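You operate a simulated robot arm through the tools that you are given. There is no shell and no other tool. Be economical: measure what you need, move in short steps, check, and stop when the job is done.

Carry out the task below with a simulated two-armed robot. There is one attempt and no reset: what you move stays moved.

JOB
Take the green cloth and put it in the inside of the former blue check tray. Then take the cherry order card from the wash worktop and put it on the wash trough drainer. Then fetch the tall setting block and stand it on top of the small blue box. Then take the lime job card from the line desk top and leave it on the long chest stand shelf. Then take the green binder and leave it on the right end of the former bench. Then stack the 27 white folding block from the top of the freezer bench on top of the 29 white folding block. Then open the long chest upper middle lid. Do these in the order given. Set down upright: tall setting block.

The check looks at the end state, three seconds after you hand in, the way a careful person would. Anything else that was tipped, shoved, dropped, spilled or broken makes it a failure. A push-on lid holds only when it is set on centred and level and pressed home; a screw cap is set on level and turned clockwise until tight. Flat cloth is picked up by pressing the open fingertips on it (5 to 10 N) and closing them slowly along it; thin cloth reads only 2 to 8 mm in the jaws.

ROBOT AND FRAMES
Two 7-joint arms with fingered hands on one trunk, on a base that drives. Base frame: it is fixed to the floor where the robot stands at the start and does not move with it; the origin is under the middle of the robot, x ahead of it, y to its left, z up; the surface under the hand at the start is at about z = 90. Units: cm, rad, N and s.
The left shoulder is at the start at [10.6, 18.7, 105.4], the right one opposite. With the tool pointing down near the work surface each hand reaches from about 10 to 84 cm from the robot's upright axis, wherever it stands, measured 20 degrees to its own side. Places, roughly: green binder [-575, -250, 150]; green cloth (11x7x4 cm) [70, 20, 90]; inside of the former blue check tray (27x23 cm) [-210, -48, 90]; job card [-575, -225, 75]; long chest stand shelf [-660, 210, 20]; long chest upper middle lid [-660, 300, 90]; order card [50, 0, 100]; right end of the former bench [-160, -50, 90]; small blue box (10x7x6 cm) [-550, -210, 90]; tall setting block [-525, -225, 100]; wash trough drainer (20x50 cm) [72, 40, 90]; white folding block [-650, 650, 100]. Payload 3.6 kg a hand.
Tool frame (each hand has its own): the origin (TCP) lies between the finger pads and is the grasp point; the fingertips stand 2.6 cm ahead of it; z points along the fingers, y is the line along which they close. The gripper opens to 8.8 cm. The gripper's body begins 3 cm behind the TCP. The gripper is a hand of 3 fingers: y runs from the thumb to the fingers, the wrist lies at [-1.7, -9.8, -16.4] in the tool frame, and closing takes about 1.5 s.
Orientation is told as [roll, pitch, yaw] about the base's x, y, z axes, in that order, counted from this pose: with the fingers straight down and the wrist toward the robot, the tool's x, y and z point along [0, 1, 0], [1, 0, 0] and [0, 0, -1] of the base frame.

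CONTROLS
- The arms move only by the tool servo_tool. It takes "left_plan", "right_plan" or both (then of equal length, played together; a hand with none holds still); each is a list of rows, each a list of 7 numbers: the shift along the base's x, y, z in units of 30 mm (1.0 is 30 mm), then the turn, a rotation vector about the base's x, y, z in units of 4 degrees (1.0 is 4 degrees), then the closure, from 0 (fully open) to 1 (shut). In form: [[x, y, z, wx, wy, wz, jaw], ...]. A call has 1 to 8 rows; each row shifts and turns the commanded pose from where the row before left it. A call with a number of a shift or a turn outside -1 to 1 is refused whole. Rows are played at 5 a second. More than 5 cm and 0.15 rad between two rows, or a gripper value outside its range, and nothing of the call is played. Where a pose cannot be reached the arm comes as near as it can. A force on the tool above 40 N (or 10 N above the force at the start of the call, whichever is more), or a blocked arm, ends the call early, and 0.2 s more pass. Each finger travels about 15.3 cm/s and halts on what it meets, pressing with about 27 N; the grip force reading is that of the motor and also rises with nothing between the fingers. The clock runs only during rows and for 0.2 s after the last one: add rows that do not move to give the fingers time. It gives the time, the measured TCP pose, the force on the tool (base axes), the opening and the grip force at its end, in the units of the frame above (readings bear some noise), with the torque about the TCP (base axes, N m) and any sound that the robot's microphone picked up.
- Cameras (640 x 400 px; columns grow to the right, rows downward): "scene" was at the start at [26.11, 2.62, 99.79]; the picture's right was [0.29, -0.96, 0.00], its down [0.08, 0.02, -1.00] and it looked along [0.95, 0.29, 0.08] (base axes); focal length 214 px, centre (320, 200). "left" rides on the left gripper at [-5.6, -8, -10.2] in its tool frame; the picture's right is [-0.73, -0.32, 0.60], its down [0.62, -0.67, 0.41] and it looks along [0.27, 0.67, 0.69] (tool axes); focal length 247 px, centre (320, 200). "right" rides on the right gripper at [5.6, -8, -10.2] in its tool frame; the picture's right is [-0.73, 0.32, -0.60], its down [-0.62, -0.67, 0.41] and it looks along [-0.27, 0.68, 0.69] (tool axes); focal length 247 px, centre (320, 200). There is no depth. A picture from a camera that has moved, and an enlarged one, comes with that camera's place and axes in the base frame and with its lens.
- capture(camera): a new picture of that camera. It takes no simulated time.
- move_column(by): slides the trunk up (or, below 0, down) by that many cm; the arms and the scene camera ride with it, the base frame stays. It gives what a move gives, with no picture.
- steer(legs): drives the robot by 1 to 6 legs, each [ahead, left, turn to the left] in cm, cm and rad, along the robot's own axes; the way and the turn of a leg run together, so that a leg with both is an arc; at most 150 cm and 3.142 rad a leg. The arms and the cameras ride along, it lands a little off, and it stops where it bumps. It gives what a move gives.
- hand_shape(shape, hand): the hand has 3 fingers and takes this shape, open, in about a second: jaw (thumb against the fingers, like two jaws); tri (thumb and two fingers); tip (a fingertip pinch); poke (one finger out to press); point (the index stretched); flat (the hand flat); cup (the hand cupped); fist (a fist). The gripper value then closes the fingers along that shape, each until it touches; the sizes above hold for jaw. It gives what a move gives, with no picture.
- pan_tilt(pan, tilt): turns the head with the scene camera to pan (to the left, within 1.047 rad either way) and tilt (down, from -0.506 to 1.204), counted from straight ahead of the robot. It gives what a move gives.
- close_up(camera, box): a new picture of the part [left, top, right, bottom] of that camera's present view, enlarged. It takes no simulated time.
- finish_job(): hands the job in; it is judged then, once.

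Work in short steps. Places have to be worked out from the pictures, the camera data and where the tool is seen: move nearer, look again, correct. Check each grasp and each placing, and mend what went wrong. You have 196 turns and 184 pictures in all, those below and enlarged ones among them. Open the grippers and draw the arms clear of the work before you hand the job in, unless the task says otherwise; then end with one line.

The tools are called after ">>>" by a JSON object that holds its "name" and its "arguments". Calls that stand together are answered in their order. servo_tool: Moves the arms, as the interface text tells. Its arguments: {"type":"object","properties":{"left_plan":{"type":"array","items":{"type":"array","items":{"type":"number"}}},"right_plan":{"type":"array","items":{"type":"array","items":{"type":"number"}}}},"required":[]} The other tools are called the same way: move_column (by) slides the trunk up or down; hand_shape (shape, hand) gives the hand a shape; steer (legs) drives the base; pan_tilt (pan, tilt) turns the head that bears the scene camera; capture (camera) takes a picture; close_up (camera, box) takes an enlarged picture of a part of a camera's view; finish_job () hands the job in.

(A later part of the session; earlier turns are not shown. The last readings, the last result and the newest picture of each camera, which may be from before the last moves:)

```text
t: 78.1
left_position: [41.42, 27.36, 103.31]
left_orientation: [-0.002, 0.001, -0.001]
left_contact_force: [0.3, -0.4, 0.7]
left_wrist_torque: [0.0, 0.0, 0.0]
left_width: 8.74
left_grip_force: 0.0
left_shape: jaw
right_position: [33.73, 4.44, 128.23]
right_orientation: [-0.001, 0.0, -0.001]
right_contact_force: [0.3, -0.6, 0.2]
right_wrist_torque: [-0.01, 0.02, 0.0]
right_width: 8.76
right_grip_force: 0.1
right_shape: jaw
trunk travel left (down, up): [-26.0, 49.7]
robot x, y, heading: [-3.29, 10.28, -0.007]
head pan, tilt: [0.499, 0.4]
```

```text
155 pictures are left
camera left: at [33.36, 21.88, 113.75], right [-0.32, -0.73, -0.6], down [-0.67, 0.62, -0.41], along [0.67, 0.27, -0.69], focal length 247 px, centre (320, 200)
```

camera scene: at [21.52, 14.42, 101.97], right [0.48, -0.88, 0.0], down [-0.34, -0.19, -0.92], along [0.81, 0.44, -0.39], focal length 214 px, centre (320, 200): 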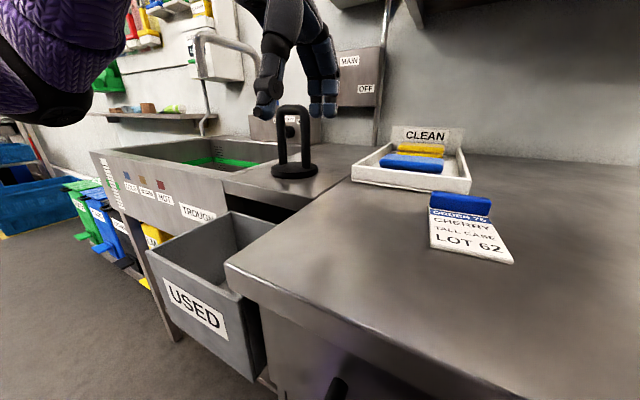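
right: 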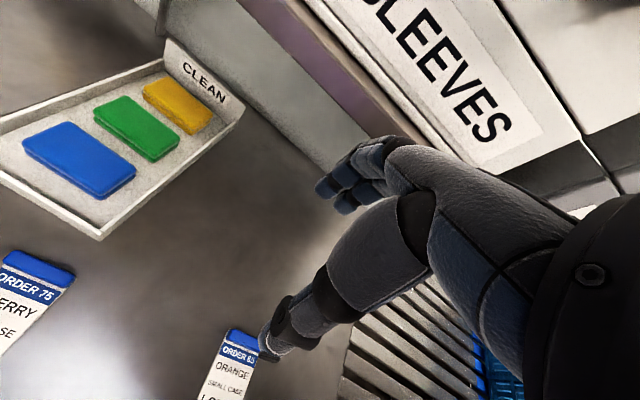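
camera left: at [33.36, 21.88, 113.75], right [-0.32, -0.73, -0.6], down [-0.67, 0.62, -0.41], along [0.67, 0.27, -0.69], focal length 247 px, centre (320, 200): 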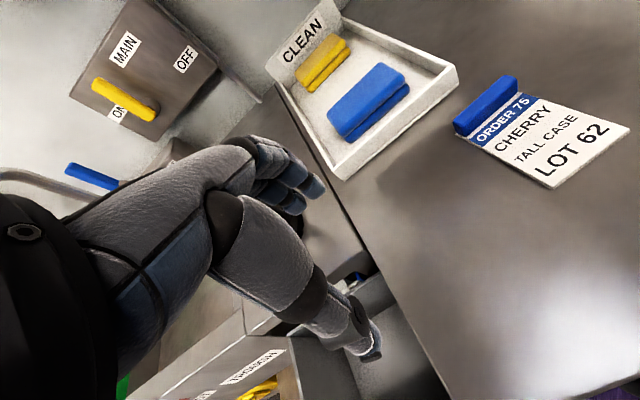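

The grip bar runs along y with centre ≈[49.6, 11.6]. I bring the left hand above it.

>>> {"name": "servo_tool", "arguments": {"left_plan": [[0.45, -0.88, 0, 0, 0, 0, 0.4], [0.45, -0.88, 0, 0, 0, 0, 0.4], [0.45, -0.88, 0, 0, 0, 0, 0.4], [0.45, -0.88, 0, 0, 0, 0, 0.4], [0.45, -0.88, -0.4, 0, 0, 0, 0.4], [0.45, -0.87, -0.5, 0, 0, 0, 0.4], [0, 0, -0.6, 0, 0, 0, 0.4], [0, 0, 0, 0, 0, 0, 0.4]]}}

>>> {"name": "capture", "arguments": {"camera": "left"}}

>>> {"name": "close_up", "arguments": {"camera": "scene", "box": [360, 100, 560, 225]}}

```text
t: 79.9
left_position: [49.22, 11.65, 98.84]
left_orientation: [0.0, 0.001, -0.002]
left_contact_force: [-0.5, 0.1, -0.3]
left_wrist_torque: [0.03, 0.01, -0.01]
left_width: 5.31
left_grip_force: 0.1
left_shape: jaw
right_position: [33.83, 4.51, 128.29]
right_orientation: [0.0, 0.0, -0.003]
right_contact_force: [0.5, -0.3, -0.2]
right_wrist_torque: [-0.02, 0.0, -0.01]
right_width: 8.79
right_grip_force: 0.2
right_shape: jaw
trunk travel left (down, up): [-26.0, 49.7]
robot x, y, heading: [-3.61, 9.77, -0.006]
head pan, tilt: [0.499, 0.4]
```

```text
154 pictures are left
camera left: at [41.45, 5.96, 109.24], right [-0.32, -0.73, -0.6], down [-0.66, 0.62, -0.41], along [0.67, 0.27, -0.69], focal length 247 px, centre (320, 200)
```

left: 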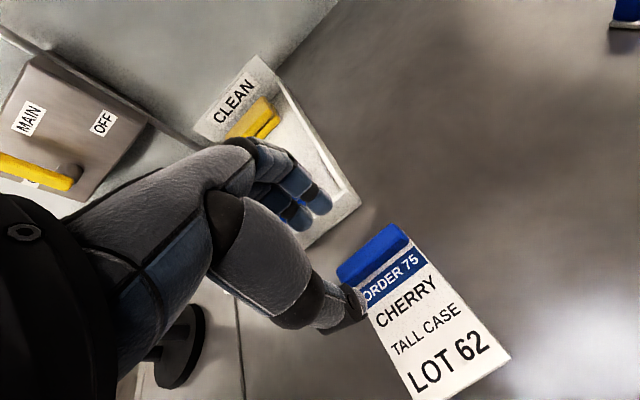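

```text
3.20 times, centred on (460, 162) of scene
camera zoom: at [21.51, 14.4, 101.97], right [0.48, -0.88, 0.0], down [-0.34, -0.19, -0.92], along [0.81, 0.44, -0.39], focal length 686 px, centre (-128, 320)
```

zoom: 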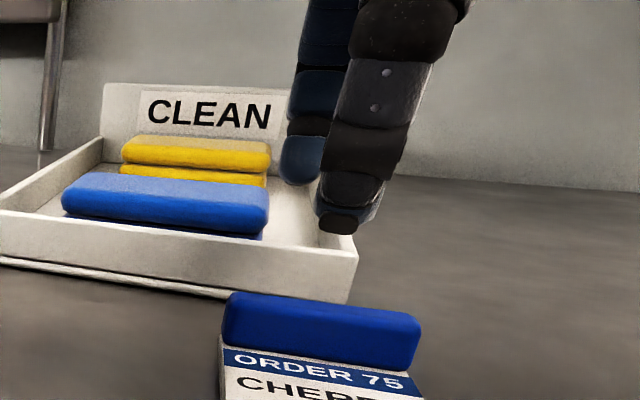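

The bar centre is at about [49.9, 10.8]. I correct, descend and close on it.

>>> {"name": "servo_tool", "arguments": {"left_plan": [[0.2, -0.25, -0.5, 0, 0, 0, 0.4], [0, 0, -0.6, 0, 0, 0, 0.4], [0, 0, -0.6, 0, 0, 0, 0.4], [0, 0, 0, 0, 0, 0, 0.4], [0, 0, 0, 0, 0, 0, 0.7], [0, 0, 0, 0, 0, 0, 1], [0, 0, 0, 0, 0, 0, 1], [0, 0, 0, 0, 0, 0, 1]]}}

>>> {"name": "capture", "arguments": {"camera": "left"}}

```text
t: 81.7
left_position: [50.0, 10.93, 93.73]
left_orientation: [0.001, 0.0, -0.001]
left_contact_force: [-0.1, 0.0, 0.2]
left_wrist_torque: [0.03, -0.01, 0.01]
left_width: 0.99
left_grip_force: 26.9
left_shape: jaw
right_position: [33.88, 4.47, 128.27]
right_orientation: [0.001, 0.001, -0.003]
right_contact_force: [-0.1, 0.0, 0.7]
right_wrist_torque: [0.01, 0.0, 0.01]
right_width: 8.78
right_grip_force: 0.1
right_shape: jaw
trunk travel left (down, up): [-26.0, 49.7]
robot x, y, heading: [-2.99, 9.91, 0.001]
head pan, tilt: [0.499, 0.4]
```

```text
152 pictures are left
camera left: at [42.09, 5.29, 104.14], right [-0.32, -0.73, -0.6], down [-0.67, 0.62, -0.41], along [0.67, 0.27, -0.69], focal length 247 px, centre (320, 200)
```

left: 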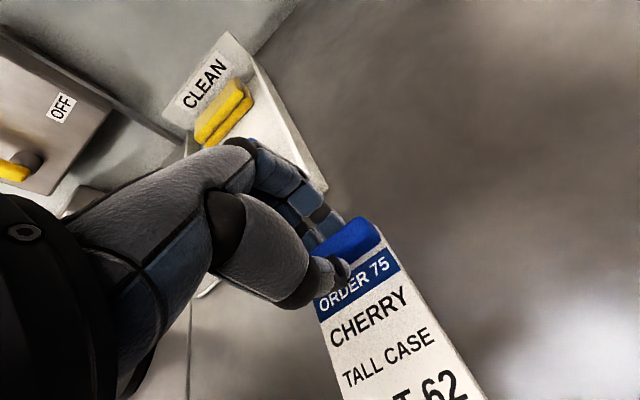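

The bar is gripped (1 cm). I lift with the trunk, which also raises the elbow, to later clear the black stand, and look at the drainer strip.

>>> {"name": "servo_tool", "arguments": {"left_plan": [[0, 0, 0.6, 0, 0, 0, 1], [-0.3, 0.3, 0.8, 0, 0, 0, 1], [-0.6, 0.6, 0.6, 0, 0, 0, 1], [-0.8, 0.8, 0.3, 0, 0, 0, 1], [-0.8, 0.8, 0.3, 0, 0, 0, 1], [0, 0, 0, 0, 0, 0, 1]]}}

>>> {"name": "move_column", "arguments": {"by": 12}}

>>> {"name": "pan_tilt", "arguments": {"pan": 0.55, "tilt": 0.55}}

>>> {"name": "capture", "arguments": {"camera": "scene"}}

>>> {"name": "capture", "arguments": {"camera": "left"}}

```text
t: 83.1
left_position: [42.48, 18.29, 101.56]
left_orientation: [0.0, 0.003, -0.003]
left_contact_force: [0.1, -0.3, -0.3]
left_wrist_torque: [-0.02, 0.0, 0.02]
left_width: 0.98
left_grip_force: 27.1
left_shape: jaw
right_position: [33.84, 4.44, 128.19]
right_orientation: [-0.001, 0.002, -0.003]
right_contact_force: [0.7, 0.3, -0.6]
right_wrist_torque: [0.0, -0.02, 0.01]
right_width: 8.76
right_grip_force: 0.0
right_shape: jaw
trunk travel left (down, up): [-26.0, 49.7]
robot x, y, heading: [-3.04, 10.03, -0.003]
head pan, tilt: [0.499, 0.4]
```

```text
t: 84.6
left_position: [42.57, 18.43, 113.51]
left_orientation: [0.0, 0.003, -0.001]
left_contact_force: [-0.5, 0.5, -0.4]
left_wrist_torque: [-0.01, 0.03, 0.03]
left_width: 0.96
left_grip_force: 27.0
left_shape: jaw
right_position: [33.77, 4.44, 140.12]
right_orientation: [-0.001, 0.001, -0.004]
right_contact_force: [-0.3, -0.2, 0.0]
right_wrist_torque: [-0.03, 0.02, 0.02]
right_width: 8.77
right_grip_force: 0.1
right_shape: jaw
trunk travel left (down, up): [-38.0, 37.7]
robot x, y, heading: [-3.3, 9.9, -0.005]
head pan, tilt: [0.499, 0.4]
```

```text
t: 85.3
left_position: [42.55, 18.32, 113.64]
left_orientation: [0.0, 0.002, -0.002]
left_contact_force: [-0.4, -0.3, -0.4]
left_wrist_torque: [0.0, -0.01, 0.01]
left_width: 0.97
left_grip_force: 27.2
left_shape: jaw
right_position: [33.89, 4.44, 140.09]
right_orientation: [-0.001, -0.001, -0.003]
right_contact_force: [0.1, 0.8, 0.0]
right_wrist_torque: [0.0, 0.04, 0.05]
right_width: 8.79
right_grip_force: 0.1
right_shape: jaw
trunk travel left (down, up): [-38.0, 37.7]
robot x, y, heading: [-3.42, 10.5, -0.001]
head pan, tilt: [0.55, 0.55]
```

```text
151 pictures are left
camera scene: at [19.23, 14.68, 113.58], right [0.52, -0.85, 0.0], down [-0.45, -0.27, -0.85], along [0.73, 0.44, -0.52], focal length 214 px, centre (320, 200)
```

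scene: 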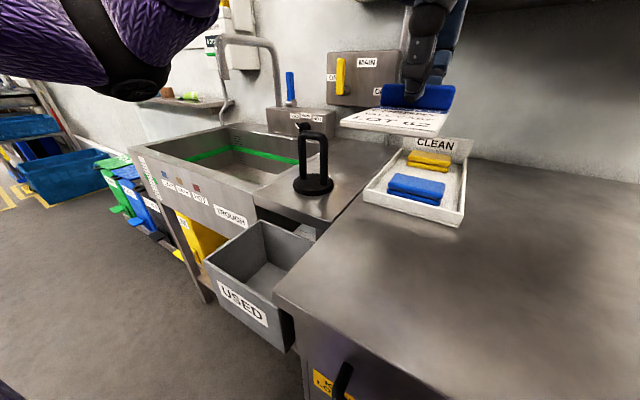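

```text
150 pictures are left
camera left: at [34.55, 12.81, 123.94], right [-0.32, -0.73, -0.6], down [-0.66, 0.62, -0.41], along [0.67, 0.27, -0.69], focal length 247 px, centre (320, 200)
```

left: 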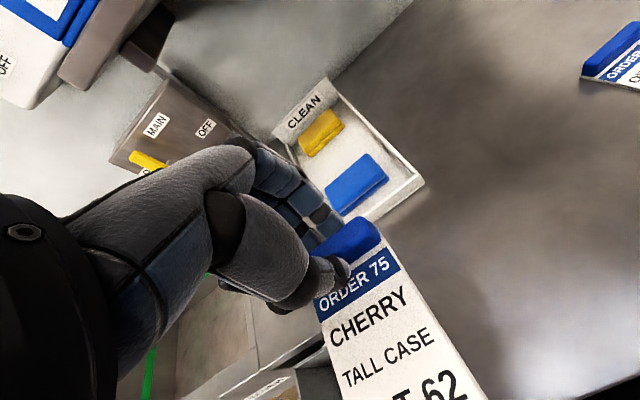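

The drainer strip spans about x 47–97, y 28–49, with the stand at [57, 39]. I sidestep left 13 cm for reach, then carry the card over the strip behind the stand.

>>> {"name": "steer", "arguments": {"legs": [[0, 13, 0]]}}

>>> {"name": "servo_tool", "arguments": {"left_plan": [[0.9, 0, 0, 0, 0, 0, 1], [0.95, 0.3, 0, 0, 0, 0, 1], [0.95, 0.4, 0, 0, 0, 0, 1], [0.95, 0.4, 0, 0, 0, 0, 1], [0.95, 0.4, 0, 0, 0, 0, 1], [0.95, 0.4, 0, 0, 0, 0, 1], [0.95, 0.3, 0, 0, 0, 0, 1], [0.9, 0, 0, 0, 0, 0, 1]]}}

>>> {"name": "capture", "arguments": {"camera": "scene"}}

>>> {"name": "capture", "arguments": {"camera": "left"}}

```text
t: 86.5
left_position: [42.59, 31.53, 113.49]
left_orientation: [-0.001, 0.002, -0.003]
left_contact_force: [-0.2, 0.3, -0.3]
left_wrist_torque: [-0.02, 0.01, -0.01]
left_width: 0.98
left_grip_force: 26.9
left_shape: jaw
right_position: [33.83, 17.61, 140.07]
right_orientation: [-0.002, -0.001, -0.004]
right_contact_force: [0.0, 0.0, 0.3]
right_wrist_torque: [-0.03, -0.01, 0.0]
right_width: 8.79
right_grip_force: 0.0
right_shape: jaw
trunk travel left (down, up): [-38.0, 37.7]
robot x, y, heading: [-3.28, 23.0, -0.005]
head pan, tilt: [0.55, 0.55]
```

```text
t: 88.3
left_position: [64.99, 37.97, 113.56]
left_orientation: [0.001, 0.001, -0.001]
left_contact_force: [-0.5, 0.4, -0.3]
left_wrist_torque: [-0.01, 0.0, 0.02]
left_width: 0.97
left_grip_force: 27.2
left_shape: jaw
right_position: [33.87, 17.4, 140.19]
right_orientation: [-0.001, 0.002, -0.003]
right_contact_force: [-0.4, -0.2, -0.4]
right_wrist_torque: [0.02, 0.0, 0.01]
right_width: 8.76
right_grip_force: 0.1
right_shape: jaw
trunk travel left (down, up): [-38.0, 37.7]
robot x, y, heading: [-3.05, 23.04, -0.006]
head pan, tilt: [0.55, 0.55]
```

```text
149 pictures are left
camera scene: at [19.3, 27.62, 113.57], right [0.52, -0.85, 0.0], down [-0.45, -0.27, -0.85], along [0.73, 0.44, -0.52], focal length 214 px, centre (320, 200)
```

scene: 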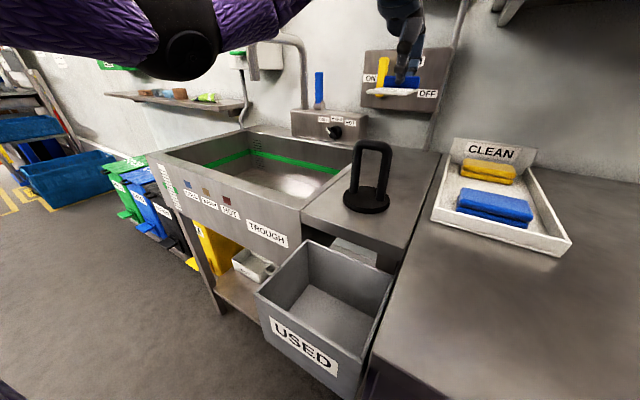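

```text
148 pictures are left
camera left: at [57.12, 32.36, 123.98], right [-0.32, -0.73, -0.6], down [-0.66, 0.63, -0.41], along [0.67, 0.27, -0.69], focal length 247 px, centre (320, 200)
```

left: 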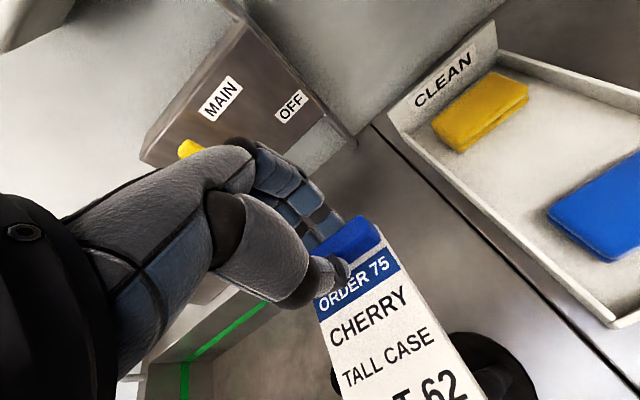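

Path is clear. I move on to x≈74.5 and lower toward the drainer.

>>> {"name": "servo_tool", "arguments": {"left_plan": [[1, 0.05, 0, 0, 0, 0, 1], [1, 0.05, -0.3, 0, 0, 0, 1], [1, 0, -0.8, 0, 0, 0, 1], [0.15, 0, -1, 0, 0, 0, 1], [0, 0, -1, 0, 0, 0, 1], [0, 0, -1, 0, 0, 0, 1], [0, 0, -1, 0, 0, 0, 1], [0, 0, 0, 0, 0, 0, 1]]}}

>>> {"name": "capture", "arguments": {"camera": "scene"}}

>>> {"name": "capture", "arguments": {"camera": "left"}}

```text
t: 90.1
left_position: [70.58, 38.47, 99.15]
left_orientation: [0.0, 0.001, -0.001]
left_contact_force: [-0.1, -0.5, -0.2]
left_wrist_torque: [-0.02, -0.04, 0.02]
left_width: 0.93
left_grip_force: 27.4
left_shape: jaw
left hand out of reach, approached as far as the arm can: row 3, 4, 7
right_position: [33.76, 17.4, 140.21]
right_orientation: [-0.001, -0.001, -0.003]
right_contact_force: [-0.2, -0.6, -0.8]
right_wrist_torque: [-0.04, -0.01, -0.01]
right_width: 8.77
right_grip_force: 0.0
right_shape: jaw
trunk travel left (down, up): [-38.0, 37.7]
robot x, y, heading: [-3.17, 23.07, 0.002]
head pan, tilt: [0.55, 0.55]
```

```text
147 pictures are left
camera scene: at [19.26, 27.62, 113.58], right [0.52, -0.85, 0.0], down [-0.45, -0.27, -0.85], along [0.73, 0.44, -0.52], focal length 214 px, centre (320, 200)
```

scene: 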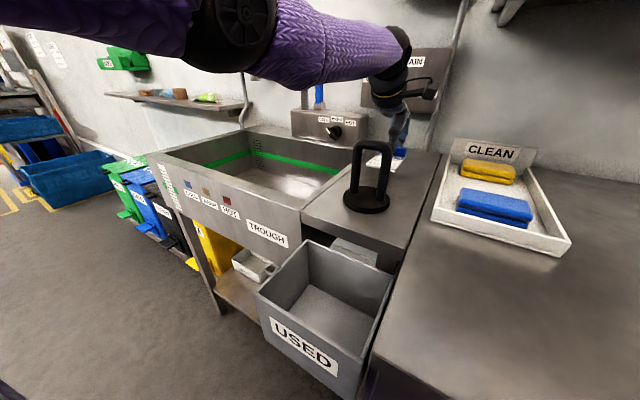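

```text
146 pictures are left
camera left: at [62.68, 32.91, 109.46], right [-0.32, -0.73, -0.6], down [-0.66, 0.62, -0.41], along [0.68, 0.27, -0.69], focal length 247 px, centre (320, 200)
```

left: 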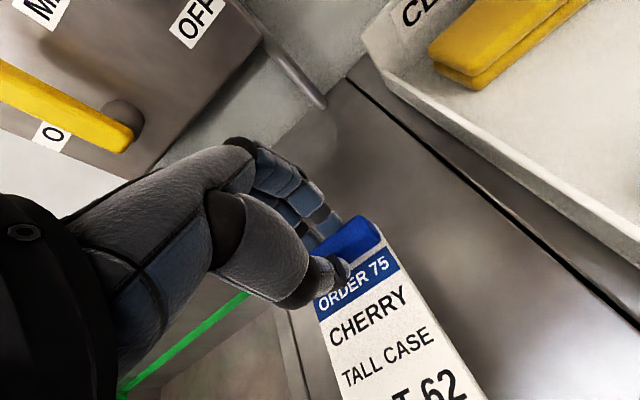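

The arm is at full reach at x≈71. I drive the base 4 cm forward to bring the card to x≈74.5, clear of the stand.

>>> {"name": "steer", "arguments": {"legs": [[4, 0, 0]]}}

>>> {"name": "servo_tool", "arguments": {"left_plan": [[0, 0, -0.6, 0, 0, 0, 1], [0, 0, -0.6, 0, 0, 0, 1], [0, 0, -0.3, 0, 0, 0, 1], [0, 0, 0, 0, 0, 0, 1]]}}

>>> {"name": "close_up", "arguments": {"camera": "scene", "box": [300, 80, 480, 220]}}

>>> {"name": "capture", "arguments": {"camera": "left"}}

```text
t: 91.0
left_position: [74.84, 38.57, 98.96]
left_orientation: [0.001, 0.002, -0.002]
left_contact_force: [1.3, 0.3, -1.5]
left_wrist_torque: [-0.01, -0.01, 0.0]
left_width: 0.96
left_grip_force: 27.3
left_shape: jaw
right_position: [38.27, 17.36, 140.03]
right_orientation: [-0.002, 0.003, -0.004]
right_contact_force: [0.9, -0.7, 0.3]
right_wrist_torque: [0.0, 0.05, 0.0]
right_width: 8.78
right_grip_force: 0.1
right_shape: jaw
trunk travel left (down, up): [-38.0, 37.7]
robot x, y, heading: [1.02, 22.94, -0.005]
head pan, tilt: [0.55, 0.55]
```

```text
t: 92.0
left_position: [74.0, 38.69, 94.71]
left_orientation: [-0.001, 0.001, -0.002]
left_contact_force: [-0.6, -0.2, -0.2]
left_wrist_torque: [0.01, -0.05, 0.03]
left_width: 0.95
left_grip_force: 26.7
left_shape: jaw
left hand out of reach, approached as far as the arm can: row 2
right_position: [37.8, 17.54, 140.18]
right_orientation: [-0.001, 0.003, -0.001]
right_contact_force: [-0.6, 0.1, 0.2]
right_wrist_torque: [-0.03, 0.01, 0.02]
right_width: 8.76
right_grip_force: 0.1
right_shape: jaw
trunk travel left (down, up): [-38.0, 37.7]
robot x, y, heading: [0.99, 22.9, -0.004]
head pan, tilt: [0.55, 0.55]
```

```text
2.86 times, centred on (390, 150) of scene
camera zoom: at [23.28, 27.67, 113.56], right [0.52, -0.85, 0.0], down [-0.45, -0.27, -0.85], along [0.73, 0.44, -0.52], focal length 613 px, centre (120, 343)
```

zoom: 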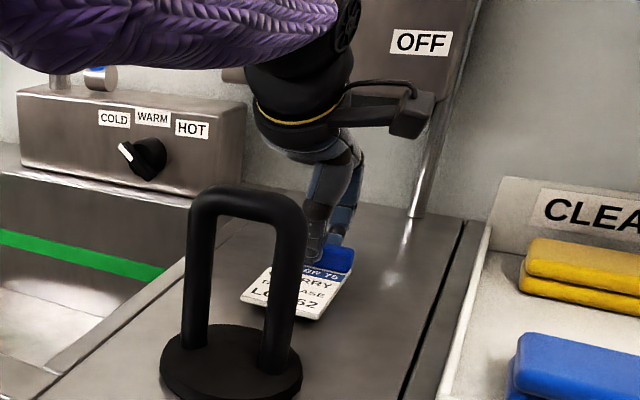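

```text
144 pictures are left
camera left: at [66.03, 33.05, 104.98], right [-0.32, -0.73, -0.6], down [-0.66, 0.62, -0.41], along [0.68, 0.27, -0.69], focal length 247 px, centre (320, 200)
```

left: 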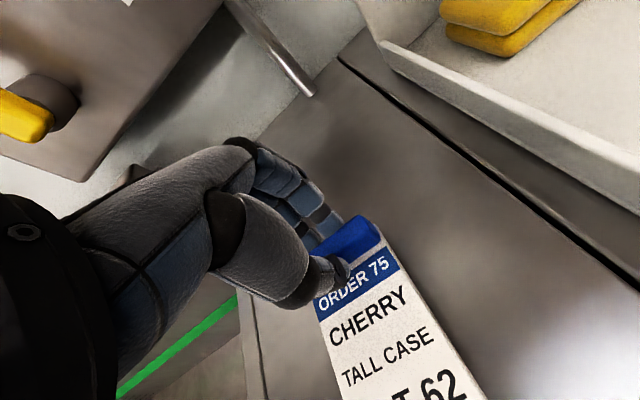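

The card is behind the stand, flush above the strip. I lower until contact, open and rise.

>>> {"name": "servo_tool", "arguments": {"left_plan": [[0, 0, -0.15, 0, 0, 0, 1], [0, 0, -0.15, 0, 0, 0, 1], [0, 0, -0.1, 0, 0, 0, 1], [0, 0, 0, 0, 0, 0, 0.8], [0, 0, 0, 0, 0, 0, 0.6], [0, 0, 0, 0, 0, 0, 0.45], [0, 0, 0, 0, 0, 0, 0.45]]}}

>>> {"name": "capture", "arguments": {"camera": "left"}}

```text
t: 93.6
left_position: [73.47, 38.69, 93.52]
left_orientation: [0.0, 0.002, -0.002]
left_contact_force: [-0.2, 0.8, 0.2]
left_wrist_torque: [-0.01, -0.02, -0.03]
left_width: 4.81
left_grip_force: 0.1
left_shape: jaw
left hand out of reach, approached as far as the arm can: row 2
right_position: [37.83, 17.43, 140.18]
right_orientation: [-0.001, 0.002, -0.003]
right_contact_force: [-0.8, -0.5, 0.8]
right_wrist_torque: [0.01, -0.01, 0.02]
right_width: 8.79
right_grip_force: 0.1
right_shape: jaw
trunk travel left (down, up): [-38.0, 37.7]
robot x, y, heading: [0.83, 23.05, -0.005]
head pan, tilt: [0.55, 0.55]
```

```text
143 pictures are left
camera left: at [65.69, 33.06, 103.88], right [-0.32, -0.73, -0.6], down [-0.66, 0.62, -0.41], along [0.67, 0.27, -0.69], focal length 247 px, centre (320, 200)
```

left: 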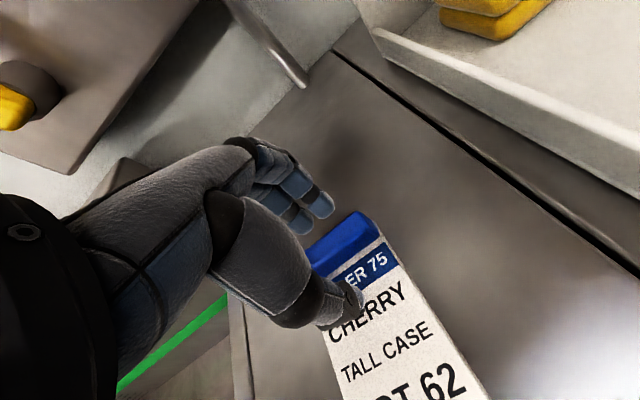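

Released. I lift straight up, retract high, then check.

>>> {"name": "servo_tool", "arguments": {"left_plan": [[0, 0, 0.5, 0, 0, 0, 0.4], [0, 0, 0.9, 0, 0, 0, 0.4], [0, 0, 1, 0, 0, 0, 0.4], [0, 0, 1, 0, 0, 0, 0.4], [0, 0, 1, 0, 0, 0, 0.4], [-0.5, 0, 1, 0, 0, 0, 0.4], [-1, 0, 1, 0, 0, 0, 0.4], [-1, 0, 0.5, 0, 0, 0, 0.4]]}}

>>> {"name": "servo_tool", "arguments": {"left_plan": [[-1, 0, 0, 0, 0, 0, 0], [-1, 0, 0, 0, 0, 0, 0], [-1, 0, 0, 0, 0, 0, 0], [-1, 0, 0, 0, 0, 0, 0], [-1, 0, 0, 0, 0, 0, 0], [-1, 0, 0, 0, 0, 0, 0], [-1, 0, 0, 0, 0, 0, 0], [-1, 0, 0, 0, 0, 0, 0]]}}

>>> {"name": "capture", "arguments": {"camera": "scene"}}

```text
t: 95.4
left_position: [74.34, 37.41, 114.72]
left_orientation: [0.0, 0.006, -0.002]
left_contact_force: [1.2, 0.1, -0.5]
left_wrist_torque: [0.02, 0.0, -0.01]
left_width: 5.24
left_grip_force: 0.0
left_shape: jaw
left hand out of reach, approached as far as the arm can: row 2, 3, 5, 6, 7, 8
right_position: [37.81, 17.33, 140.11]
right_orientation: [-0.002, 0.001, -0.004]
right_contact_force: [0.8, 0.2, 0.1]
right_wrist_torque: [0.0, 0.03, -0.04]
right_width: 8.77
right_grip_force: 0.0
right_shape: jaw
trunk travel left (down, up): [-38.0, 37.7]
robot x, y, heading: [0.96, 23.13, 0.001]
head pan, tilt: [0.55, 0.55]
```

```text
t: 97.2
left_position: [73.58, 34.66, 117.02]
left_orientation: [-0.001, 0.003, -0.001]
left_contact_force: [-0.1, 0.7, 1.1]
left_wrist_torque: [0.0, -0.03, -0.01]
left_width: 8.81
left_grip_force: 0.1
left_shape: jaw
left hand out of reach, approached as far as the arm can: row 1, 2, 3, 4, 5, 6, 7, 8
right_position: [37.87, 17.35, 140.24]
right_orientation: [-0.001, 0.002, -0.003]
right_contact_force: [0.2, 0.3, -0.5]
right_wrist_torque: [0.02, -0.02, 0.0]
right_width: 8.77
right_grip_force: 0.1
right_shape: jaw
trunk travel left (down, up): [-38.0, 37.7]
robot x, y, heading: [0.55, 22.87, -0.004]
head pan, tilt: [0.55, 0.55]
```

```text
142 pictures are left
camera scene: at [23.26, 27.64, 113.57], right [0.52, -0.85, 0.0], down [-0.45, -0.27, -0.85], along [0.73, 0.44, -0.52], focal length 214 px, centre (320, 200)
```

scene: 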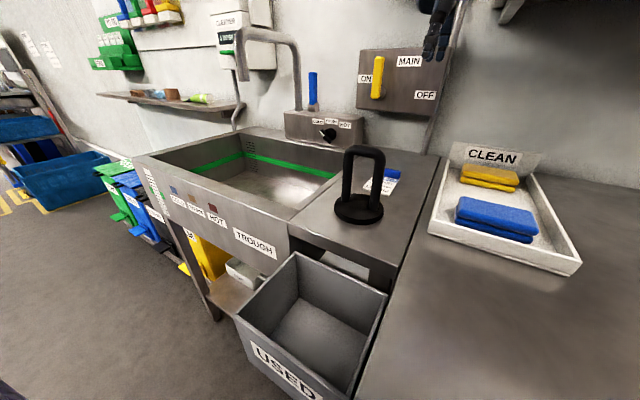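

The card lies on the drainer behind the stand. The arm did not retract (stretched at its limit), so I back the base out and then try folding the arm in free space.

>>> {"name": "steer", "arguments": {"legs": [[-55, 0, 0]]}}

>>> {"name": "servo_tool", "arguments": {"left_plan": [[-1, 0, 0, 0, 0, 0, 0], [-1, 0, 0, 0, 0, 0, 0], [-1, 0, 0, 0, 0, 0, 0], [-1, 0, 0, 0, 0, 0, 0], [-1, 0, 0, 0, 0, 0, 0], [-1, 0, 0, 0, 0, 0, 0], [-1, 0, 0, 0, 0, 0, 0], [0, 0, 0, 0, 0, 0, 0]]}}

>>> {"name": "capture", "arguments": {"camera": "scene"}}

```text
t: 100.4
left_position: [18.85, 34.88, 117.01]
left_orientation: [-0.001, 0.001, -0.001]
left_contact_force: [-0.2, -0.2, 0.1]
left_wrist_torque: [-0.02, 0.01, 0.0]
left_width: 8.77
left_grip_force: 0.0
left_shape: jaw
right_position: [-16.88, 17.51, 140.23]
right_orientation: [-0.002, -0.001, -0.004]
right_contact_force: [-0.4, 0.0, 0.1]
right_wrist_torque: [0.02, -0.01, 0.01]
right_width: 8.8
right_grip_force: 0.0
right_shape: jaw
trunk travel left (down, up): [-38.0, 37.7]
robot x, y, heading: [-53.68, 23.1, -0.006]
head pan, tilt: [0.55, 0.55]
```

```text
t: 102.2
left_position: [17.2, 30.52, 120.71]
left_orientation: [-0.001, 0.003, -0.001]
left_contact_force: [-0.5, -0.1, -0.2]
left_wrist_torque: [0.02, 0.0, -0.02]
left_width: 8.78
left_grip_force: 0.1
left_shape: jaw
left hand out of reach, approached as far as the arm can: row 1, 2, 3, 4, 5, 6, 7
right_position: [-16.78, 17.62, 140.09]
right_orientation: [-0.001, 0.001, -0.001]
right_contact_force: [0.2, 0.3, 0.0]
right_wrist_torque: [-0.02, 0.03, 0.01]
right_width: 8.79
right_grip_force: 0.1
right_shape: jaw
trunk travel left (down, up): [-38.0, 37.7]
robot x, y, heading: [-53.4, 22.94, -0.003]
head pan, tilt: [0.55, 0.55]
```

```text
141 pictures are left
camera scene: at [-31.37, 27.83, 113.57], right [0.52, -0.85, 0.0], down [-0.45, -0.27, -0.85], along [0.73, 0.44, -0.52], focal length 214 px, centre (320, 200)
```

scene: 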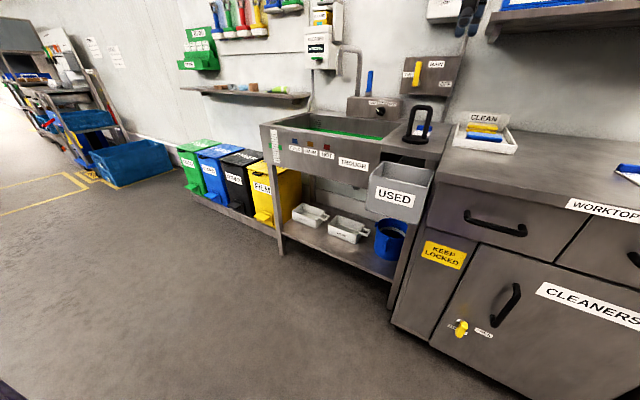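

The arm creeps at a stretched posture; I try pulling it down and outward to unfold the elbow.

>>> {"name": "servo_tool", "arguments": {"left_plan": [[-0.5, 0.5, -1, 0, 0, 0, 0], [-0.5, 0.5, -1, 0, 0, 0, 0], [-0.5, 0.5, -1, 0, 0, 0, 0], [-0.8, 0.3, -1, 0, 0, 0, 0], [-1, 0, -0.5, 0, 0, 0, 0], [-1, 0, 0, 0, 0, 0, 0], [-1, 0, 0, 0, 0, 0, 0], [0, 0, 0, 0, 0, 0, 0]]}}

>>> {"name": "pan_tilt", "arguments": {"pan": 0.6, "tilt": 0}}

>>> {"name": "capture", "arguments": {"camera": "scene"}}

```text
t: 104.0
left_position: [19.15, 32.52, 108.43]
left_orientation: [0.0, 0.002, -0.002]
left_contact_force: [-0.1, -0.5, -0.9]
left_wrist_torque: [0.02, 0.02, -0.04]
left_width: 8.76
left_grip_force: 0.0
left_shape: jaw
left hand out of reach, approached as far as the arm can: row 1, 2, 3, 4, 5, 6, 7
right_position: [-16.75, 17.55, 140.2]
right_orientation: [-0.003, 0.002, -0.003]
right_contact_force: [0.0, 0.3, 1.0]
right_wrist_torque: [0.02, 0.01, -0.03]
right_width: 8.79
right_grip_force: 0.1
right_shape: jaw
trunk travel left (down, up): [-38.0, 37.7]
robot x, y, heading: [-53.92, 23.56, -0.004]
head pan, tilt: [0.55, 0.55]
```

```text
t: 104.9
left_position: [19.31, 32.48, 108.33]
left_orientation: [0.0, 0.004, -0.001]
left_contact_force: [0.0, 0.1, 0.4]
left_wrist_torque: [0.01, 0.03, -0.01]
left_width: 8.75
left_grip_force: 0.1
left_shape: jaw
right_position: [-16.75, 17.57, 140.11]
right_orientation: [-0.001, 0.002, -0.003]
right_contact_force: [-0.5, -0.2, -0.1]
right_wrist_torque: [0.02, -0.01, -0.01]
right_width: 8.77
right_grip_force: 0.0
right_shape: jaw
trunk travel left (down, up): [-38.0, 37.7]
robot x, y, heading: [-53.85, 23.12, -0.001]
head pan, tilt: [0.6, 0.0]
```

```text
140 pictures are left
camera scene: at [-31.6, 28.21, 118.63], right [0.56, -0.83, 0.0], down [0.0, 0.0, -1.0], along [0.83, 0.56, 0.0], focal length 214 px, centre (320, 200)
```

scene: 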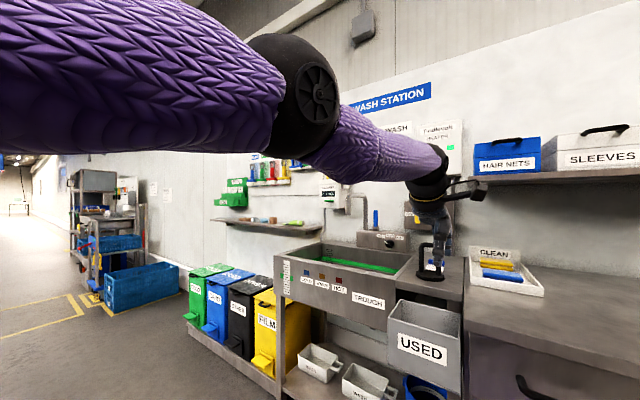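

The arm is nearly straight and radial moves are refused. I try tipping the hand (fingers forward) while pulling back, to break the singular posture.

>>> {"name": "servo_tool", "arguments": {"left_plan": [[-0.3, 0, 0, 0, -1, 0, 0], [-0.3, 0, 0, 0, -1, 0, 0], [-0.3, 0, 0, 0, -1, 0, 0], [-0.3, 0, 0, 0, -1, 0, 0], [-0.3, 0, 0, 0, -1, 0, 0], [-0.3, 0, 0, 0, 0, 0, 0], [-0.3, 0, 0, 0, 0, 0, 0], [0, 0, 0, 0, 0, 0, 0]]}}

```text
t: 106.7
left_position: [23.69, 30.08, 108.23]
left_orientation: [0.001, -0.346, -0.003]
left_contact_force: [0.2, 0.1, -0.2]
left_wrist_torque: [-0.03, 0.03, 0.0]
left_width: 8.75
left_grip_force: 0.0
left_shape: jaw
left hand out of reach, approached as far as the arm can: row 1, 2, 3, 4, 5, 6, 7
right_position: [-16.73, 17.53, 140.21]
right_orientation: [-0.001, 0.002, -0.003]
right_contact_force: [-0.1, 0.0, 0.8]
right_wrist_torque: [-0.02, -0.02, 0.02]
right_width: 8.77
right_grip_force: 0.1
right_shape: jaw
trunk travel left (down, up): [-38.0, 37.7]
robot x, y, heading: [-53.71, 23.25, -0.01]
head pan, tilt: [0.6, 0.0]
```

Arm is straight (shoulder–wrist ≈54 cm). I pull exactly along the radial line toward the shoulder.

>>> {"name": "servo_tool", "arguments": {"left_plan": [[-1, 0.3, 0, 0, 1, 0, 0], [-1, 0.3, 0, 0, 1, 0, 0], [-1, 0.3, 0, 0, 1, 0, 0], [-1, 0.3, 0, 0, 1, 0, 0], [-1, 0.3, 0, 0, 1, 0, 0], [-1, 0.3, 0, 0, 0, 0, 0], [-1, 0.3, 0, 0, 0, 0, 0], [-1, 0.3, 0, 0, 0, 0, 0]]}}

```text
t: 108.5
left_position: [19.08, 31.77, 108.28]
left_orientation: [0.0, 0.003, -0.003]
left_contact_force: [0.9, -0.2, -0.1]
left_wrist_torque: [-0.04, 0.0, -0.02]
left_width: 8.78
left_grip_force: 0.0
left_shape: jaw
left hand out of reach, approached as far as the arm can: row 1, 2, 3, 4, 5, 6, 7, 8
right_position: [-16.7, 17.59, 140.14]
right_orientation: [-0.001, 0.003, -0.004]
right_contact_force: [-0.2, 0.8, 0.1]
right_wrist_torque: [0.03, -0.02, 0.0]
right_width: 8.78
right_grip_force: 0.0
right_shape: jaw
trunk travel left (down, up): [-38.0, 37.7]
robot x, y, heading: [-53.93, 22.97, -0.003]
head pan, tilt: [0.6, 0.0]
```

Still stuck. I pitch the hand the other way so that the wrist must recruit the elbow, while pulling back and down.

>>> {"name": "servo_tool", "arguments": {"left_plan": [[-0.6, 0, -0.6, 0, 1, 0, 0], [-0.6, 0, -0.6, 0, 1, 0, 0], [-0.6, 0, -0.6, 0, 1, 0, 0], [-0.6, 0, -0.6, 0, 1, 0, 0], [-0.6, 0, -0.6, 0, 1, 0, 0], [-0.6, 0, -0.6, 0, 1, 0, 0], [-0.6, 0, -0.6, 0, 1, 0, 0], [-0.6, 0, -0.6, 0, 1, 0, 0]]}}

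>>> {"name": "servo_tool", "arguments": {"left_plan": [[-0.6, 0, 0, 0, 1, 0, 0], [-0.6, 0, 0, 0, 1, 0, 0], [-0.6, 0, 0, 0, 1, 0, 0], [-0.6, 0, 0, 0, 1, 0, 0], [-0.6, 0, 0, 0, 0, 1, 0], [-0.6, 0, 0, 0, 0, 1, 0], [-0.6, 0, 0, 0, 0, 1, 0], [-0.6, 0, 0, 0, 0, 1, 0]]}}

```text
t: 110.3
left_position: [7.61, 30.94, 93.65]
left_orientation: [-0.002, 0.564, -0.004]
left_contact_force: [-0.1, 0.2, -0.4]
left_wrist_torque: [0.03, 0.02, 0.0]
left_width: 8.77
left_grip_force: 0.1
left_shape: jaw
left hand out of reach, approached as far as the arm can: row 1, 2, 3, 4, 5, 6, 8
right_position: [-16.83, 17.7, 140.21]
right_orientation: [-0.001, 0.001, -0.004]
right_contact_force: [-0.7, 0.0, 0.3]
right_wrist_torque: [-0.01, 0.0, 0.01]
right_width: 8.75
right_grip_force: 0.0
right_shape: jaw
trunk travel left (down, up): [-38.0, 37.7]
robot x, y, heading: [-53.58, 23.06, 0.001]
head pan, tilt: [0.6, 0.0]
```

```text
t: 112.1
left_position: [2.15, 28.26, 91.59]
left_orientation: [-0.002, 0.843, 0.277]
left_contact_force: [-0.8, -0.9, -0.5]
left_wrist_torque: [0.03, -0.02, -0.07]
left_width: 8.76
left_grip_force: 0.1
left_shape: jaw
left hand out of reach, approached as far as the arm can: row 1, 2, 3, 4, 5, 6, 7, 8
right_position: [-16.79, 17.49, 140.16]
right_orientation: [-0.003, 0.002, -0.001]
right_contact_force: [1.0, 0.2, 0.2]
right_wrist_torque: [0.0, 0.0, -0.02]
right_width: 8.79
right_grip_force: 0.0
right_shape: jaw
trunk travel left (down, up): [-38.0, 37.7]
robot x, y, heading: [-53.53, 22.98, 0.002]
head pan, tilt: [0.6, 0.0]
```

Radius unchanged (arm straight). I rotate the hand back and inward (yaw negative, pitch negative) so the wrist limit forces elbow flexion.

>>> {"name": "servo_tool", "arguments": {"left_plan": [[-0.6, -0.3, 0.3, 0, -0.6, -0.8, 0], [-0.6, -0.3, 0.3, 0, -0.6, -0.8, 0], [-0.6, -0.3, 0.3, 0, -0.6, -0.8, 0], [-0.6, -0.3, 0.3, 0, -0.6, -0.8, 0], [-0.6, -0.3, 0.3, 0, -0.6, -0.8, 0], [-0.6, -0.3, 0.3, 0, -0.6, -0.8, 0], [-0.6, -0.3, 0.3, 0, -0.6, -0.8, 0], [-0.6, -0.3, 0.3, 0, -0.6, -0.8, 0]]}}

>>> {"name": "servo_tool", "arguments": {"left_plan": [[-0.6, -0.3, 0.3, 0, -0.6, -0.8, 0], [-0.6, -0.3, 0.3, 0, -0.6, -0.8, 0], [-0.6, -0.3, 0.3, 0, -0.6, -0.8, 0], [-0.6, -0.3, 0.3, 0, -0.6, -0.8, 0], [-0.6, -0.3, 0.3, 0, 0, -1, 0], [-0.6, -0.3, 0.3, 0, 0, -1, 0], [-0.6, -0.3, 0.3, 0, 0, -1, 0], [-0.6, -0.3, 0.3, 0, 0, -1, 0]]}}

>>> {"name": "capture", "arguments": {"camera": "scene"}}

```text
t: 113.9
left_position: [5.02, 21.24, 94.85]
left_orientation: [-0.021, 0.51, -0.187]
left_contact_force: [-0.2, -1.1, 0.4]
left_wrist_torque: [-0.02, 0.04, -0.01]
left_width: 8.76
left_grip_force: 0.1
left_shape: jaw
left hand out of reach, approached as far as the arm can: row 1, 2, 3, 4, 5, 6, 7, 8
right_position: [-16.87, 17.58, 140.16]
right_orientation: [0.0, 0.002, -0.004]
right_contact_force: [0.3, -1.0, 1.0]
right_wrist_torque: [0.0, -0.01, 0.02]
right_width: 8.79
right_grip_force: 0.0
right_shape: jaw
trunk travel left (down, up): [-38.0, 37.7]
robot x, y, heading: [-53.31, 23.28, -0.008]
head pan, tilt: [0.6, 0.0]
```

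```text
t: 115.7
left_position: [7.51, 20.3, 98.42]
left_orientation: [0.03, 0.35, -0.669]
left_contact_force: [-0.5, 1.7, 0.0]
left_wrist_torque: [-0.01, -0.02, -0.01]
left_width: 8.77
left_grip_force: 0.0
left_shape: jaw
left hand out of reach, approached as far as the arm can: row 1, 2, 3, 4, 5, 6, 7, 8
right_position: [-16.82, 17.7, 140.15]
right_orientation: [-0.002, 0.001, -0.002]
right_contact_force: [0.1, -0.2, -0.2]
right_wrist_torque: [0.0, 0.0, 0.0]
right_width: 8.79
right_grip_force: 0.1
right_shape: jaw
trunk travel left (down, up): [-38.0, 37.7]
robot x, y, heading: [-53.79, 23.05, 0.003]
head pan, tilt: [0.6, 0.0]
```

```text
139 pictures are left
camera scene: at [-31.61, 28.21, 118.64], right [0.56, -0.83, 0.0], down [0.0, 0.0, -1.0], along [0.83, 0.56, 0.0], focal length 214 px, centre (320, 200)
```

scene: 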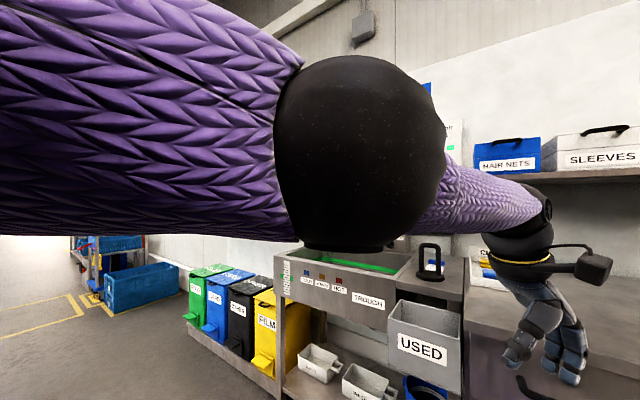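

The shoulder–wrist distance has dropped to ≈51 cm, so the elbow has begun to bend. I pull radially again.

>>> {"name": "servo_tool", "arguments": {"left_plan": [[-0.9, 0.4, 0, 0, 0, 0, 0], [-0.9, 0.4, 0, 0, 0, 0, 0], [-0.9, 0.4, 0, 0, 0, 0, 0], [-0.9, 0.4, 0, 0, 0, 0, 0], [-0.9, 0.4, 0, 0, 0, 0, 0], [-0.9, 0.4, 0, 0, 0, 0, 0], [-0.9, 0.4, 0, 0, 0, 0, 0], [0, 0, 0, 0, 0, 0, 0]]}}

>>> {"name": "capture", "arguments": {"camera": "scene"}}

```text
t: 117.5
left_position: [-6.19, 26.3, 98.14]
left_orientation: [0.032, 0.348, -0.666]
left_contact_force: [0.4, -0.1, -0.5]
left_wrist_torque: [0.01, -0.06, -0.03]
left_width: 8.79
left_grip_force: 0.1
left_shape: jaw
left hand out of reach, approached as far as the arm can: row 1, 2
right_position: [-16.64, 17.58, 140.22]
right_orientation: [-0.003, 0.001, -0.002]
right_contact_force: [0.2, -1.3, 0.0]
right_wrist_torque: [0.0, -0.04, -0.01]
right_width: 8.78
right_grip_force: 0.0
right_shape: jaw
trunk travel left (down, up): [-38.0, 37.7]
robot x, y, heading: [-54.09, 22.78, -0.003]
head pan, tilt: [0.6, 0.0]
```

```text
138 pictures are left
camera scene: at [-31.59, 28.19, 118.64], right [0.56, -0.83, 0.0], down [0.0, 0.0, -1.0], along [0.83, 0.56, 0.0], focal length 214 px, centre (320, 200)
```

scene: 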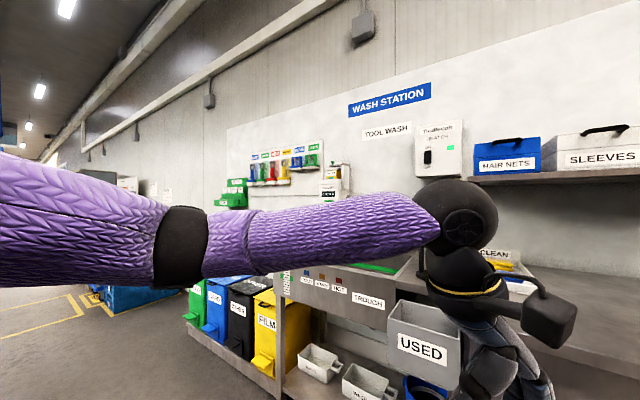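

The elbow is freed and bent outward. I bring the hand back to the neutral orientation while tucking it nearer.

>>> {"name": "servo_tool", "arguments": {"left_plan": [[-0.3, 0.2, 0.3, 0, 0, 1, 0], [-0.3, 0.2, 0.3, 0, 0, 1, 0], [-0.3, 0.2, 0.3, 0, 0, 1, 0], [-0.3, 0.2, 0.3, 0, 0, 1, 0], [-0.3, 0.2, 0.3, 0, 0, 1, 0], [-0.3, 0.2, 0.3, 0, 0, 1, 0], [-0.3, 0.2, 0.3, 0, 0, 1, 0], [-0.3, 0.2, 0.3, 0, 0, 1, 0]]}}

>>> {"name": "servo_tool", "arguments": {"left_plan": [[-0.3, 0, 0.2, 0, -1, 0.75, 0], [-0.3, 0, 0.2, 0, -1, 0.75, 0], [-0.3, 0, 0.2, 0, -1, 0, 0], [-0.3, 0, 0.2, 0, -1, 0, 0], [-0.3, 0, 0.2, -0.4, -1, 0, 0], [0, 0, 0, 0, 0, 0, 0]]}}

>>> {"name": "capture", "arguments": {"camera": "scene"}}

```text
t: 119.3
left_position: [-13.44, 31.14, 105.26]
left_orientation: [0.031, 0.347, -0.108]
left_contact_force: [0.4, 0.4, 0.0]
left_wrist_torque: [-0.02, -0.02, 0.0]
left_width: 8.77
left_grip_force: 0.0
left_shape: jaw
right_position: [-16.74, 17.58, 140.16]
right_orientation: [-0.002, 0.001, -0.004]
right_contact_force: [-0.8, 0.5, 0.4]
right_wrist_torque: [0.02, -0.02, -0.01]
right_width: 8.78
right_grip_force: 0.0
right_shape: jaw
trunk travel left (down, up): [-38.0, 37.7]
robot x, y, heading: [-53.63, 23.42, -0.007]
head pan, tilt: [0.6, 0.0]
```

```text
t: 120.7
left_position: [-17.99, 31.08, 108.31]
left_orientation: [0.011, -0.002, -0.005]
left_contact_force: [-0.3, 0.1, 0.4]
left_wrist_torque: [0.0, -0.06, 0.01]
left_width: 8.78
left_grip_force: 0.0
left_shape: jaw
right_position: [-16.75, 17.57, 140.19]
right_orientation: [-0.002, 0.0, -0.004]
right_contact_force: [-0.4, 0.5, 0.2]
right_wrist_torque: [-0.02, -0.01, 0.0]
right_width: 8.81
right_grip_force: 0.0
right_shape: jaw
trunk travel left (down, up): [-38.0, 37.7]
robot x, y, heading: [-53.89, 23.24, -0.007]
head pan, tilt: [0.6, 0.0]
```

```text
137 pictures are left
camera scene: at [-31.59, 28.21, 118.64], right [0.56, -0.83, 0.0], down [0.0, 0.0, -1.0], along [0.83, 0.56, 0.0], focal length 214 px, centre (320, 200)
```

scene: 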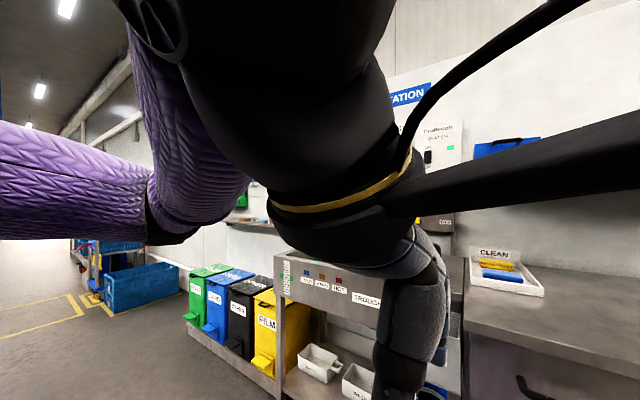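

The left arm is folded normally again. Now for the line desk area (x≈-550, y≈-220): I turn around, go to the y≈-120 aisle and drive -x, then look.

>>> {"name": "steer", "arguments": {"legs": [[0, 0, 3.141], [0, 143, 0], [150, 0, 0]]}}

>>> {"name": "pan_tilt", "arguments": {"pan": 0.2, "tilt": 0.15}}

>>> {"name": "capture", "arguments": {"camera": "scene"}}

```text
t: 142.2
left_position: [-236.5, -133.42, 108.36]
left_orientation: [0.009, -0.001, -3.097]
left_contact_force: [-1.0, -0.2, -0.4]
left_wrist_torque: [0.02, 0.02, 0.01]
left_width: 8.77
left_grip_force: 0.2
left_shape: jaw
right_position: [-238.34, -120.07, 140.13]
right_orientation: [0.0, 0.001, -3.097]
right_contact_force: [0.9, 0.2, 0.2]
right_wrist_torque: [0.03, 0.01, -0.03]
right_width: 8.79
right_grip_force: 0.0
right_shape: jaw
trunk travel left (down, up): [-38.0, 37.7]
robot x, y, heading: [-200.96, -123.78, -3.097]
head pan, tilt: [0.6, 0.0]
```

```text
t: 143.1
left_position: [-236.46, -133.43, 108.32]
left_orientation: [0.01, -0.001, -3.095]
left_contact_force: [-0.1, 0.0, 0.2]
left_wrist_torque: [-0.01, 0.01, 0.0]
left_width: 8.79
left_grip_force: 0.1
left_shape: jaw
right_position: [-238.25, -120.07, 140.24]
right_orientation: [-0.001, 0.001, -3.097]
right_contact_force: [0.0, 0.1, 0.3]
right_wrist_torque: [0.01, -0.01, 0.01]
right_width: 8.78
right_grip_force: 0.0
right_shape: jaw
trunk travel left (down, up): [-38.0, 37.7]
robot x, y, heading: [-201.08, -123.86, -3.097]
head pan, tilt: [0.201, 0.15]
```

```text
136 pictures are left
camera scene: at [-224.56, -126.7, 117.27], right [-0.24, 0.97, 0.0], down [0.14, 0.04, -0.99], along [-0.96, -0.24, -0.15], focal length 214 px, centre (320, 200)
```

scene: 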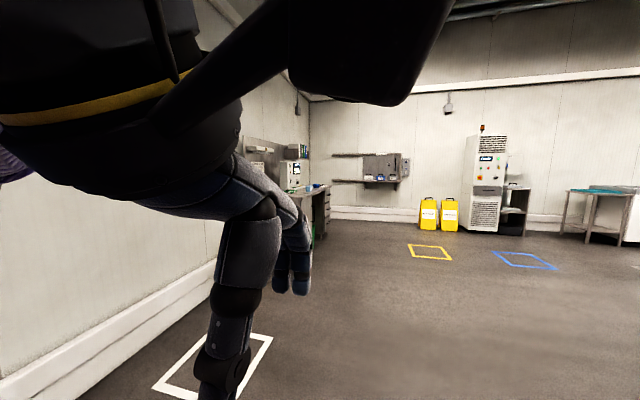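

The line desk is ahead-left along the wall (y≈-230). I drive to about x=-500, then look at it.

>>> {"name": "steer", "arguments": {"legs": [[150, 0, 0], [145, 0, 0], [0, 0, 1.2]]}}

>>> {"name": "pan_tilt", "arguments": {"pan": -0.2, "tilt": 0.15}}

>>> {"name": "capture", "arguments": {"camera": "scene"}}

```text
t: 160.4
left_position: [-500.24, -175.49, 108.26]
left_orientation: [0.012, -0.001, -1.88]
left_contact_force: [-0.8, 0.0, 0.2]
left_wrist_torque: [0.0, -0.01, 0.01]
left_width: 8.8
left_grip_force: 0.2
left_shape: jaw
right_position: [-513.49, -172.67, 140.2]
right_orientation: [-0.001, 0.0, -1.879]
right_contact_force: [0.3, -0.3, 0.2]
right_wrist_torque: [-0.02, 0.0, 0.0]
right_width: 8.78
right_grip_force: 0.0
right_shape: jaw
trunk travel left (down, up): [-38.0, 37.7]
robot x, y, heading: [-497.07, -139.04, -1.884]
head pan, tilt: [0.201, 0.15]
```

```text
t: 161.2
left_position: [-500.36, -175.52, 108.25]
left_orientation: [0.011, -0.001, -1.88]
left_contact_force: [0.3, -0.5, -0.4]
left_wrist_torque: [0.0, 0.0, 0.02]
left_width: 8.78
left_grip_force: 0.1
left_shape: jaw
right_position: [-513.45, -172.64, 140.2]
right_orientation: [0.0, 0.002, -1.88]
right_contact_force: [0.2, -1.0, 0.1]
right_wrist_torque: [0.02, 0.02, 0.0]
right_width: 8.78
right_grip_force: 0.0
right_shape: jaw
trunk travel left (down, up): [-38.0, 37.7]
robot x, y, heading: [-497.18, -138.9, -1.877]
head pan, tilt: [-0.201, 0.15]
```

```text
135 pictures are left
camera scene: at [-505.88, -160.92, 117.27], right [-0.87, 0.49, 0.0], down [0.07, 0.13, -0.99], along [-0.48, -0.86, -0.15], focal length 214 px, centre (320, 200)
```

scene: 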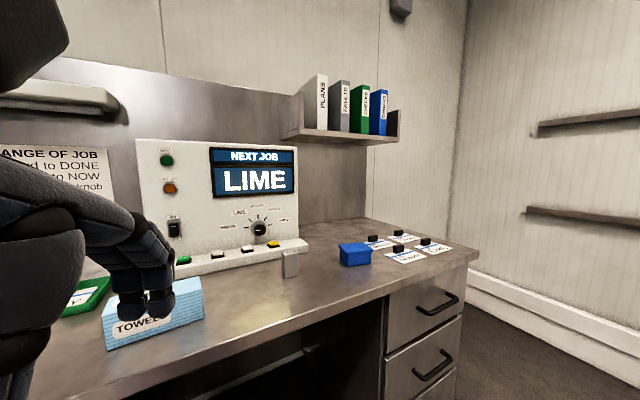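

I see the small blue box, four job cards, the binders on a shelf, and a grey upright piece by the console. I zoom in.

>>> {"name": "close_up", "arguments": {"camera": "scene", "box": [170, 200, 470, 300]}}

>>> {"name": "close_up", "arguments": {"camera": "scene", "box": [270, 60, 420, 160]}}

```text
2.13 times, centred on (320, 250) of scene
camera zoom: at [-505.88, -160.92, 117.27], right [-0.87, 0.49, 0.0], down [0.07, 0.13, -0.99], along [-0.48, -0.86, -0.15], focal length 458 px, centre (320, 93)
```

zoom: 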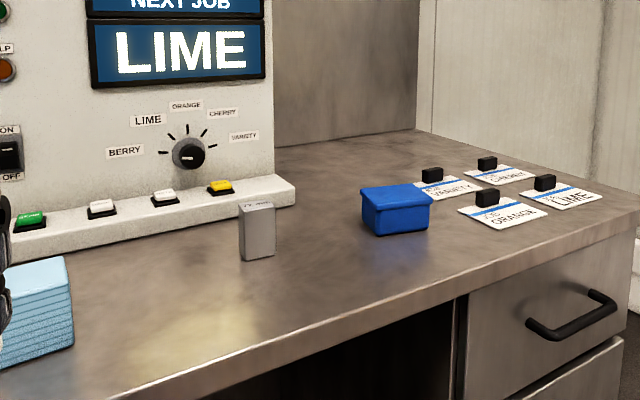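

```text
4.00 times, centred on (345, 110) of scene
camera zoom: at [-505.88, -160.92, 117.27], right [-0.87, 0.49, 0.0], down [0.07, 0.13, -0.99], along [-0.48, -0.86, -0.15], focal length 858 px, centre (220, 560)
```

zoom: 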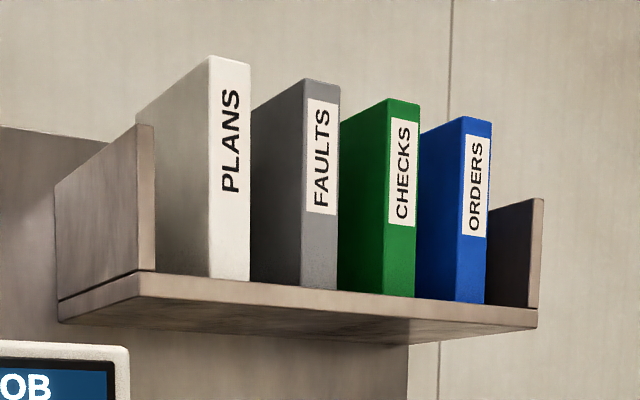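

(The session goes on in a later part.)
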